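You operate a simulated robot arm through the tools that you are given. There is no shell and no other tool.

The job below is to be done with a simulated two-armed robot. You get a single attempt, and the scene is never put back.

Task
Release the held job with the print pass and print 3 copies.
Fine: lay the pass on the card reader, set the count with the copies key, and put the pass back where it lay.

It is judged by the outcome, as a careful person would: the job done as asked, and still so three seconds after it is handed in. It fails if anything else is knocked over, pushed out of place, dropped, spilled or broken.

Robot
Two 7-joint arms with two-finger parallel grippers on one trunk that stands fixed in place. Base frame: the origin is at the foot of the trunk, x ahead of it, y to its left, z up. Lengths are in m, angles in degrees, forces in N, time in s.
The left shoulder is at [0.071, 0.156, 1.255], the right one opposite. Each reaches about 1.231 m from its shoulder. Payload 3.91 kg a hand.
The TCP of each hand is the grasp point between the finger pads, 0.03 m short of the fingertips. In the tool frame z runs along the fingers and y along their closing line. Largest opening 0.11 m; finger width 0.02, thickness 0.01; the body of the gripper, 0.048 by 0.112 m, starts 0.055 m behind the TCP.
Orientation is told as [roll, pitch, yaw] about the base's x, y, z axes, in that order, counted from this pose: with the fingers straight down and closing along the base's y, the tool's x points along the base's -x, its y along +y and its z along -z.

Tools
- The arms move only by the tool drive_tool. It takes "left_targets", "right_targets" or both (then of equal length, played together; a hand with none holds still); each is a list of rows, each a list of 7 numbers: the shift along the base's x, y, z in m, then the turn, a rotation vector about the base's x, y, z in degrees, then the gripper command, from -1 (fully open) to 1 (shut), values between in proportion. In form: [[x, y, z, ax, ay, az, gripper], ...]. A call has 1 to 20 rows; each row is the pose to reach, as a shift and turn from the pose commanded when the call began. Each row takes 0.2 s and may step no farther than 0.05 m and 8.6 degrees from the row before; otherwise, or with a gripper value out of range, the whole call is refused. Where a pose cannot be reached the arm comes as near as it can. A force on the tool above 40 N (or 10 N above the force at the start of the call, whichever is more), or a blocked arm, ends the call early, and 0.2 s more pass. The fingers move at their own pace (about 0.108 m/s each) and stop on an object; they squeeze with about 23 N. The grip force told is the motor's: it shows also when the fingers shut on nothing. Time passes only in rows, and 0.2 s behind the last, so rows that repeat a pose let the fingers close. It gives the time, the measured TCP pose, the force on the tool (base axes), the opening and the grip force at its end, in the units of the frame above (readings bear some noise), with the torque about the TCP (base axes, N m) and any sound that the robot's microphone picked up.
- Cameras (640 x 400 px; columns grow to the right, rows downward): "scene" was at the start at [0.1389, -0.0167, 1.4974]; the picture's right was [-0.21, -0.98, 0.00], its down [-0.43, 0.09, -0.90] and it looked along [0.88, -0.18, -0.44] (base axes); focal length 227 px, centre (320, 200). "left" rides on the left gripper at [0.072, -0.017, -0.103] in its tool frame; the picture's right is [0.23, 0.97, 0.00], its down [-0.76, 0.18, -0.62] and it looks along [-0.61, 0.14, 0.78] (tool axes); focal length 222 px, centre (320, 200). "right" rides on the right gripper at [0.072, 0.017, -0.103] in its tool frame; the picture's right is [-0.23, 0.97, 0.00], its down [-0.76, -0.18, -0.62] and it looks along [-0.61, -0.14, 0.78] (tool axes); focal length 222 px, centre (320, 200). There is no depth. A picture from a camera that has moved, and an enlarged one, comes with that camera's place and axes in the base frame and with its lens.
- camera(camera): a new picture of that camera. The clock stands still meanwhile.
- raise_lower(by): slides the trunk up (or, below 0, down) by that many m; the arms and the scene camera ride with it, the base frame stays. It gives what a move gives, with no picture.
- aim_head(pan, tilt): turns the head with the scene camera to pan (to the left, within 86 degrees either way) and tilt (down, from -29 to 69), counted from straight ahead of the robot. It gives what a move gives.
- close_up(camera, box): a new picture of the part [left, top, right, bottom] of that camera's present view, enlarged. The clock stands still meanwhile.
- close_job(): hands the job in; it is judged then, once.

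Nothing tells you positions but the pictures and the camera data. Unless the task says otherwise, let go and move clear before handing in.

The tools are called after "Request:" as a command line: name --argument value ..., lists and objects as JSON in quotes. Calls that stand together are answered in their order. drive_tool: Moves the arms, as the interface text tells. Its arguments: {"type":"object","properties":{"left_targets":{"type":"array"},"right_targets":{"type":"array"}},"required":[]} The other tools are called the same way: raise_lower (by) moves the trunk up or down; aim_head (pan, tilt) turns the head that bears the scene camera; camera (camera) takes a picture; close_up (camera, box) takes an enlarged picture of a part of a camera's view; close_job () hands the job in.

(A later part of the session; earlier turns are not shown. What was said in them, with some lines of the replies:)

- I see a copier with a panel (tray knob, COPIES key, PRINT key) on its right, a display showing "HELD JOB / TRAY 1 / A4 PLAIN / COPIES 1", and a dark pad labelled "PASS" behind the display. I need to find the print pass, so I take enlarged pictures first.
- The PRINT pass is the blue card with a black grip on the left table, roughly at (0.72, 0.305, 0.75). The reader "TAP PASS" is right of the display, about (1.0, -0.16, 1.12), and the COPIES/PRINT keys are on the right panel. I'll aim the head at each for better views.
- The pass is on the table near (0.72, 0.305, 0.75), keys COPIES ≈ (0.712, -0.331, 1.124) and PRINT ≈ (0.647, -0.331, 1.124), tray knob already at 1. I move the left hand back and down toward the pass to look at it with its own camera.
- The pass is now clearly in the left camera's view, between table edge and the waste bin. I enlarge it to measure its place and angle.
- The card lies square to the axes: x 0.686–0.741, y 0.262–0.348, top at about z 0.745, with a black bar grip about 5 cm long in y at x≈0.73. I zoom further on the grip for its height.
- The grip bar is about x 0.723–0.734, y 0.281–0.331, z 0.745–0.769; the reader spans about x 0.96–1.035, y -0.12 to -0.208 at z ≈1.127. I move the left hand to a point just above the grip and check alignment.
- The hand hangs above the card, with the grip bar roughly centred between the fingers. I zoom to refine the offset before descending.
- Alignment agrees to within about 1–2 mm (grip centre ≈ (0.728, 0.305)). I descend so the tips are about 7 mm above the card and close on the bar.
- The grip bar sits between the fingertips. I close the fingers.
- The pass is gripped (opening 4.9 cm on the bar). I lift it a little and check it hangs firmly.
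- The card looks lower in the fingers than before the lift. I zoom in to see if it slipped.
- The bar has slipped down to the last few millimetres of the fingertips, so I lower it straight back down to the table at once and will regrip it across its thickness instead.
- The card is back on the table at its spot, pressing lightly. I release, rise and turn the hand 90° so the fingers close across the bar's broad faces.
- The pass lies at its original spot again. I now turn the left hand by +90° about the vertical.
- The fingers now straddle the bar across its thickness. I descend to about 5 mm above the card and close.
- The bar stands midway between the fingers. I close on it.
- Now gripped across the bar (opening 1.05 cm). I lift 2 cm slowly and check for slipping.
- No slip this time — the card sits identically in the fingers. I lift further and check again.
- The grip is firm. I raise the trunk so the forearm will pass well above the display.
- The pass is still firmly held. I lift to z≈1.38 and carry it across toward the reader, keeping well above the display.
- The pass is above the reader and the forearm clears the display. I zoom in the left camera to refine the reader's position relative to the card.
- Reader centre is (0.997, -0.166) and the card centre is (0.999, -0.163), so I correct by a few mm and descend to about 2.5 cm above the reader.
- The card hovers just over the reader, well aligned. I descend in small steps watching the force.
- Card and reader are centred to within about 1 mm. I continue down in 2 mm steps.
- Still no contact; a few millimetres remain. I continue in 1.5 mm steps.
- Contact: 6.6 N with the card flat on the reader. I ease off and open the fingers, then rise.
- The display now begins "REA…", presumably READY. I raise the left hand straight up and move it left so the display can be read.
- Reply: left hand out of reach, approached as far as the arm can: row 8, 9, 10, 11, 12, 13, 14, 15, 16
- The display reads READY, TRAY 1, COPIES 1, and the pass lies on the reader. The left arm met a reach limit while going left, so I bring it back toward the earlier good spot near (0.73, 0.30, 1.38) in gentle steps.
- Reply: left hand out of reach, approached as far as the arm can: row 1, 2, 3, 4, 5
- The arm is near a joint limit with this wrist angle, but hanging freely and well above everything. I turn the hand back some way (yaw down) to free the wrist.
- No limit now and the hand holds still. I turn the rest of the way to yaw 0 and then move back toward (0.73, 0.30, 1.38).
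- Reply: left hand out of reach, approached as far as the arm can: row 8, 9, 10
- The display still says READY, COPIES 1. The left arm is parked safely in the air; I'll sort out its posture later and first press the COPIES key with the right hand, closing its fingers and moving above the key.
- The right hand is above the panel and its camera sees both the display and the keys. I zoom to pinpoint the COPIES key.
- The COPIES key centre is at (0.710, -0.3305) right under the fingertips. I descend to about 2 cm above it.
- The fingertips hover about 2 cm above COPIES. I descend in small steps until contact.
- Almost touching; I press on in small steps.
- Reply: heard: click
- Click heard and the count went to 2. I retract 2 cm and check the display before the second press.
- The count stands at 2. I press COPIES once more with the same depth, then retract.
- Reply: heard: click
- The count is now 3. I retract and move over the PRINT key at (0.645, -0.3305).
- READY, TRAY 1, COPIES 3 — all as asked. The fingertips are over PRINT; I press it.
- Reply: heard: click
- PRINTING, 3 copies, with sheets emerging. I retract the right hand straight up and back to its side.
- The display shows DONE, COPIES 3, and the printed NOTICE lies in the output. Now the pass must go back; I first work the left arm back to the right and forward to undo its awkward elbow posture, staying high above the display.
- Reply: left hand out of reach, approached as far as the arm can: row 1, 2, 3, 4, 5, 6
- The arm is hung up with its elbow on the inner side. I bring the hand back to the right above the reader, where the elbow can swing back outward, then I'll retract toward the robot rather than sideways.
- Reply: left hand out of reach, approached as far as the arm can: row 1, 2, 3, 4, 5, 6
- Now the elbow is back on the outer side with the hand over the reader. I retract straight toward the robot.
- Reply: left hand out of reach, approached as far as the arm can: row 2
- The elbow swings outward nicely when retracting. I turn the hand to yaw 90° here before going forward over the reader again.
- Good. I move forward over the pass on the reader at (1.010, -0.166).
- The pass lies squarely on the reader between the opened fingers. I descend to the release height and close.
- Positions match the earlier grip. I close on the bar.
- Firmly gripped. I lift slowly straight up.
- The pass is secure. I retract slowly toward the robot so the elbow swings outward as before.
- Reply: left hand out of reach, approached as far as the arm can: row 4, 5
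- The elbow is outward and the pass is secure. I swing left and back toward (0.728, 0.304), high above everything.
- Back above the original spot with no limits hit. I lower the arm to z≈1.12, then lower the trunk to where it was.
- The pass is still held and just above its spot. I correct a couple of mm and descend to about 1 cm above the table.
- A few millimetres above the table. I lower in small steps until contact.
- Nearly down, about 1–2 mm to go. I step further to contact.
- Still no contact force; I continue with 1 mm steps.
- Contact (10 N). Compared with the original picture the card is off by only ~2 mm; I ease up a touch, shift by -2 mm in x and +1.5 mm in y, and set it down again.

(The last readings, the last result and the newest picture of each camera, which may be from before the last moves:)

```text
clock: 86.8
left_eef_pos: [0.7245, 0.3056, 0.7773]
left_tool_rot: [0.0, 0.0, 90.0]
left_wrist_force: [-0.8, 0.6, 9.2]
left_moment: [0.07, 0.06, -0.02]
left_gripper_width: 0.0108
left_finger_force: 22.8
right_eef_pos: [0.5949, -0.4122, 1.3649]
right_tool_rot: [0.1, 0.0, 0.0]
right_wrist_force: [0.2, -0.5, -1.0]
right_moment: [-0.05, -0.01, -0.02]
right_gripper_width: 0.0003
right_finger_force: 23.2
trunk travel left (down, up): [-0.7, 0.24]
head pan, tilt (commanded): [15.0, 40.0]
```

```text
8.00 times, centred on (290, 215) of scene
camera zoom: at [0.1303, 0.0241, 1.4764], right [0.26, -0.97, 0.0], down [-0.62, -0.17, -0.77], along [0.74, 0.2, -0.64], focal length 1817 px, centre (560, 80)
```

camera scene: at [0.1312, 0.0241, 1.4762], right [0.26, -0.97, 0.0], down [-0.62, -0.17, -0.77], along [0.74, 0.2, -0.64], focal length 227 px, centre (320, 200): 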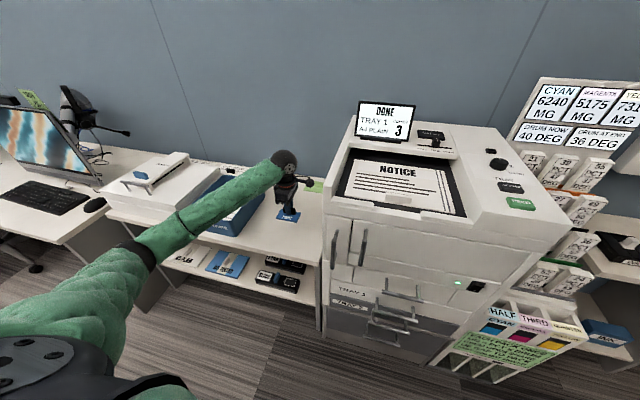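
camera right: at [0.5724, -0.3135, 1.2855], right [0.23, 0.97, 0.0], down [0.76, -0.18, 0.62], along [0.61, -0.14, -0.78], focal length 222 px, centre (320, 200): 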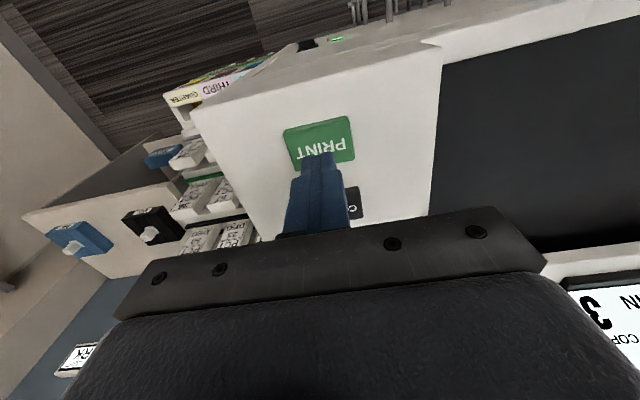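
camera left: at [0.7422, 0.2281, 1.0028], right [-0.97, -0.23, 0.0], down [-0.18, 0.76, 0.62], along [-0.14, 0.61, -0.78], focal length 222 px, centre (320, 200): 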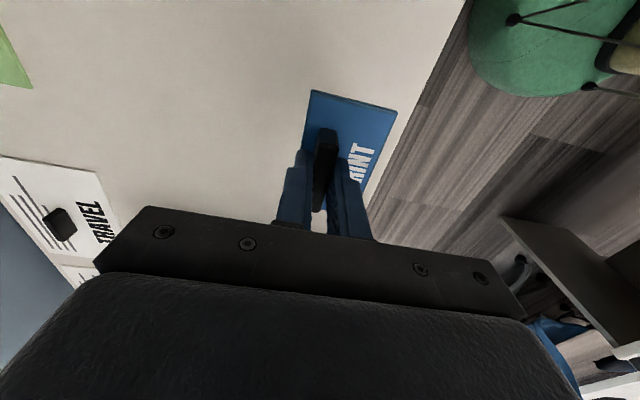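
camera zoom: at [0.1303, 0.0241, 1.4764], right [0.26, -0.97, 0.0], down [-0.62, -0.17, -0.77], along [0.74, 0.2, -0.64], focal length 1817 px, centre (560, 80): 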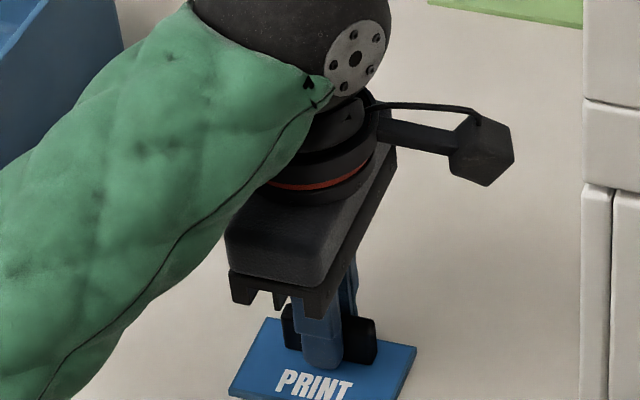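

The card now matches its original outline to within a millimetre. I ease off, open the fingers and rise straight up.

Request:
drive_tool --left_targets '[[0, 0, 0.0012, 0, 0, 0, 1], [0, 0, 0.0015, 0, 0, 0, 0.5], [0, 0, 0.0015, 0, 0, 0, 0.1], [0, 0, 0.0015, 0, 0, 0, 0.1], [0, 0, 0.01, 0, 0, 0, 0.1], [0, 0, 0.03, 0, 0, 0, 0.1], [0, 0, 0.06, 0, 0, 0, 0.1], [0, 0, 0.1, 0, 0, 0, 0.1], [0, 0, 0.14, 0, 0, 0, 0.1], [0, 0, 0.14, 0, 0, 0, 0.1]]'

Request:
close_up --camera "scene" --box '[250, 190, 330, 240]'

Request:
camera --camera "left"

```text
clock: 89.0
left_eef_pos: [0.7249, 0.3045, 0.9165]
left_tool_rot: [0.0, 0.0, 90.0]
left_wrist_force: [-0.6, 0.9, -0.1]
left_moment: [0.0, -0.02, -0.03]
left_gripper_width: 0.0494
left_finger_force: 0.1
right_eef_pos: [0.5954, -0.4101, 1.3636]
right_tool_rot: [-0.1, -0.1, 0.0]
right_wrist_force: [-0.1, 0.5, -0.3]
right_moment: [-0.03, -0.01, 0.01]
right_gripper_width: 0.0001
right_finger_force: 22.8
trunk travel left (down, up): [-0.7, 0.24]
head pan, tilt (commanded): [15.0, 40.0]
```

```text
8.00 times, centred on (290, 215) of scene
camera zoom: at [0.1313, 0.0244, 1.4761], right [0.26, -0.97, 0.0], down [-0.62, -0.17, -0.77], along [0.74, 0.2, -0.64], focal length 1817 px, centre (560, 80)
```

zoom: 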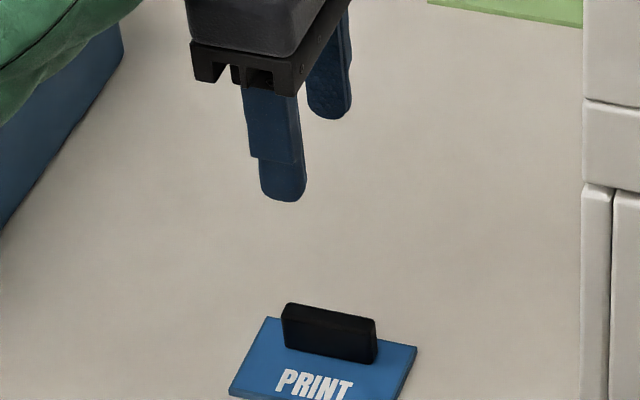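

```text
taken
camera left: at [0.7412, 0.2315, 1.0203], right [-0.97, -0.23, 0.0], down [-0.18, 0.76, 0.62], along [-0.14, 0.61, -0.78], focal length 222 px, centre (320, 200)
```

left: 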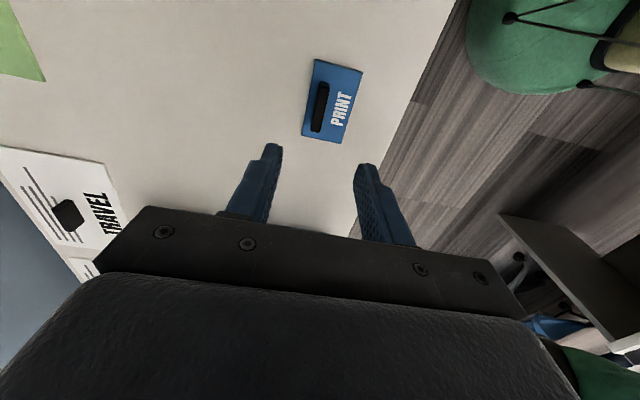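

The pass lies just where it was. I raise the left hand further clear and take a last overall look.

Request:
drive_tool --left_targets '[[0, 0, 0.04, 0, 0, 0, 0.1], [-0.01, 0, 0.08, 0, 0, 0, 0.1], [-0.02, 0, 0.12, 0, 0, 0, 0.1], [-0.03, 0, 0.16, 0, 0, 0, 0.1], [-0.04, 0, 0.2, 0, 0, 0, 0.1], [-0.05, 0, 0.24, 0, 0, 0, 0.1], [-0.05, 0, 0.28, 0, 0, 0, 0.1], [-0.05, 0, 0.28, 0, 0, 0, 0.1]]'

Request:
camera --camera "scene"

Request:
close_up --camera "scene" --box '[320, 90, 560, 240]'

Request:
close_up --camera "scene" --box '[130, 140, 340, 300]'

```text
clock: 90.8
left_eef_pos: [0.6757, 0.3072, 1.1987]
left_tool_rot: [0.2, -0.1, 89.9]
left_wrist_force: [0.2, -0.1, 1.2]
left_moment: [0.0, -0.03, -0.01]
left_gripper_width: 0.0492
left_finger_force: 0.0
right_eef_pos: [0.5956, -0.4117, 1.365]
right_tool_rot: [-0.1, 0.0, 0.0]
right_wrist_force: [0.3, 0.9, 0.1]
right_moment: [-0.01, 0.02, 0.04]
right_gripper_width: 0.0001
right_finger_force: 23.2
trunk travel left (down, up): [-0.7, 0.24]
head pan, tilt (commanded): [15.0, 40.0]
```

```text
taken
camera scene: at [0.1315, 0.0248, 1.4761], right [0.26, -0.97, 0.0], down [-0.62, -0.17, -0.77], along [0.74, 0.2, -0.64], focal length 227 px, centre (320, 200)
```

scene: 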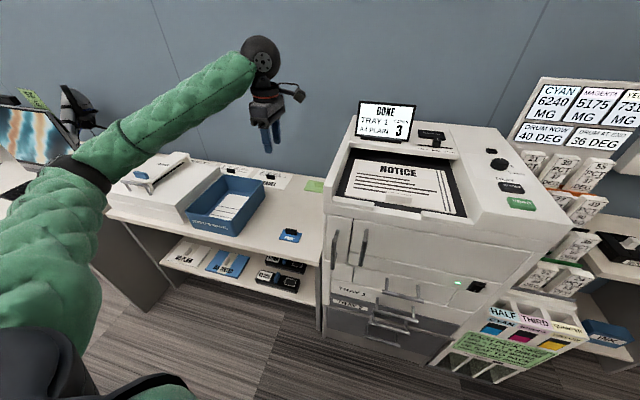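

```text
2.67 times, centred on (440, 165) of scene
camera zoom: at [0.1315, 0.0248, 1.4761], right [0.26, -0.97, 0.0], down [-0.62, -0.17, -0.77], along [0.74, 0.2, -0.64], focal length 606 px, centre (0, 293)
```

zoom: 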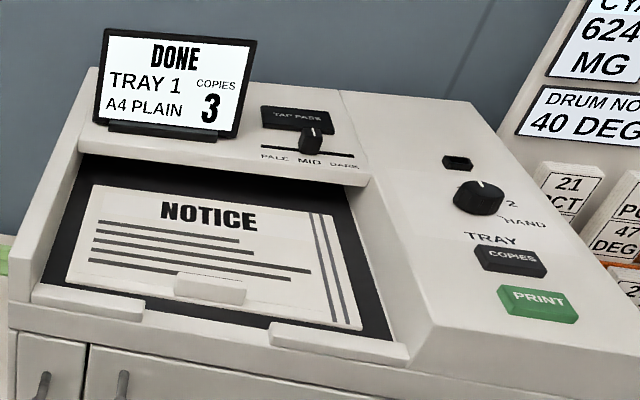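

```text
2.50 times, centred on (235, 220) of scene
camera zoom: at [0.1315, 0.0248, 1.4761], right [0.26, -0.97, 0.0], down [-0.62, -0.17, -0.77], along [0.74, 0.2, -0.64], focal length 568 px, centre (532, 150)
```

zoom: 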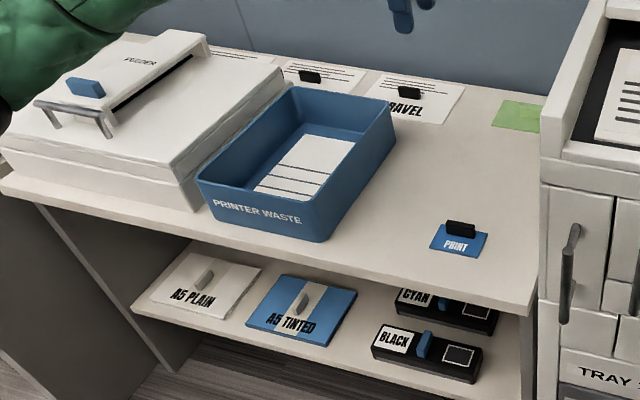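

The display reads DONE with 3 copies from TRAY 1, and the printed NOTICE lies in the output. The pass is back where it lay, nothing else has moved, and both hands are clear, so I hand in the job.

Request:
close_job

```text
The job is handed in.
```

The held job is released and printed. The display reads DONE, TRAY 1, COPIES 3, and the printed NOTICE lies in the output.

I laid the print pass on the reader, which changed the display from HELD JOB to READY. I then pressed COPIES twice to set the count to 3 and pressed PRINT. The pass is back on the left table, within about a millimetre of where it lay.

On the first lift the pass began to slip in the fingers, so I set it straight back down and regripped it across the bar. After that it held firmly. The last pictures show nothing else moved, and both hands were clear when I handed in.
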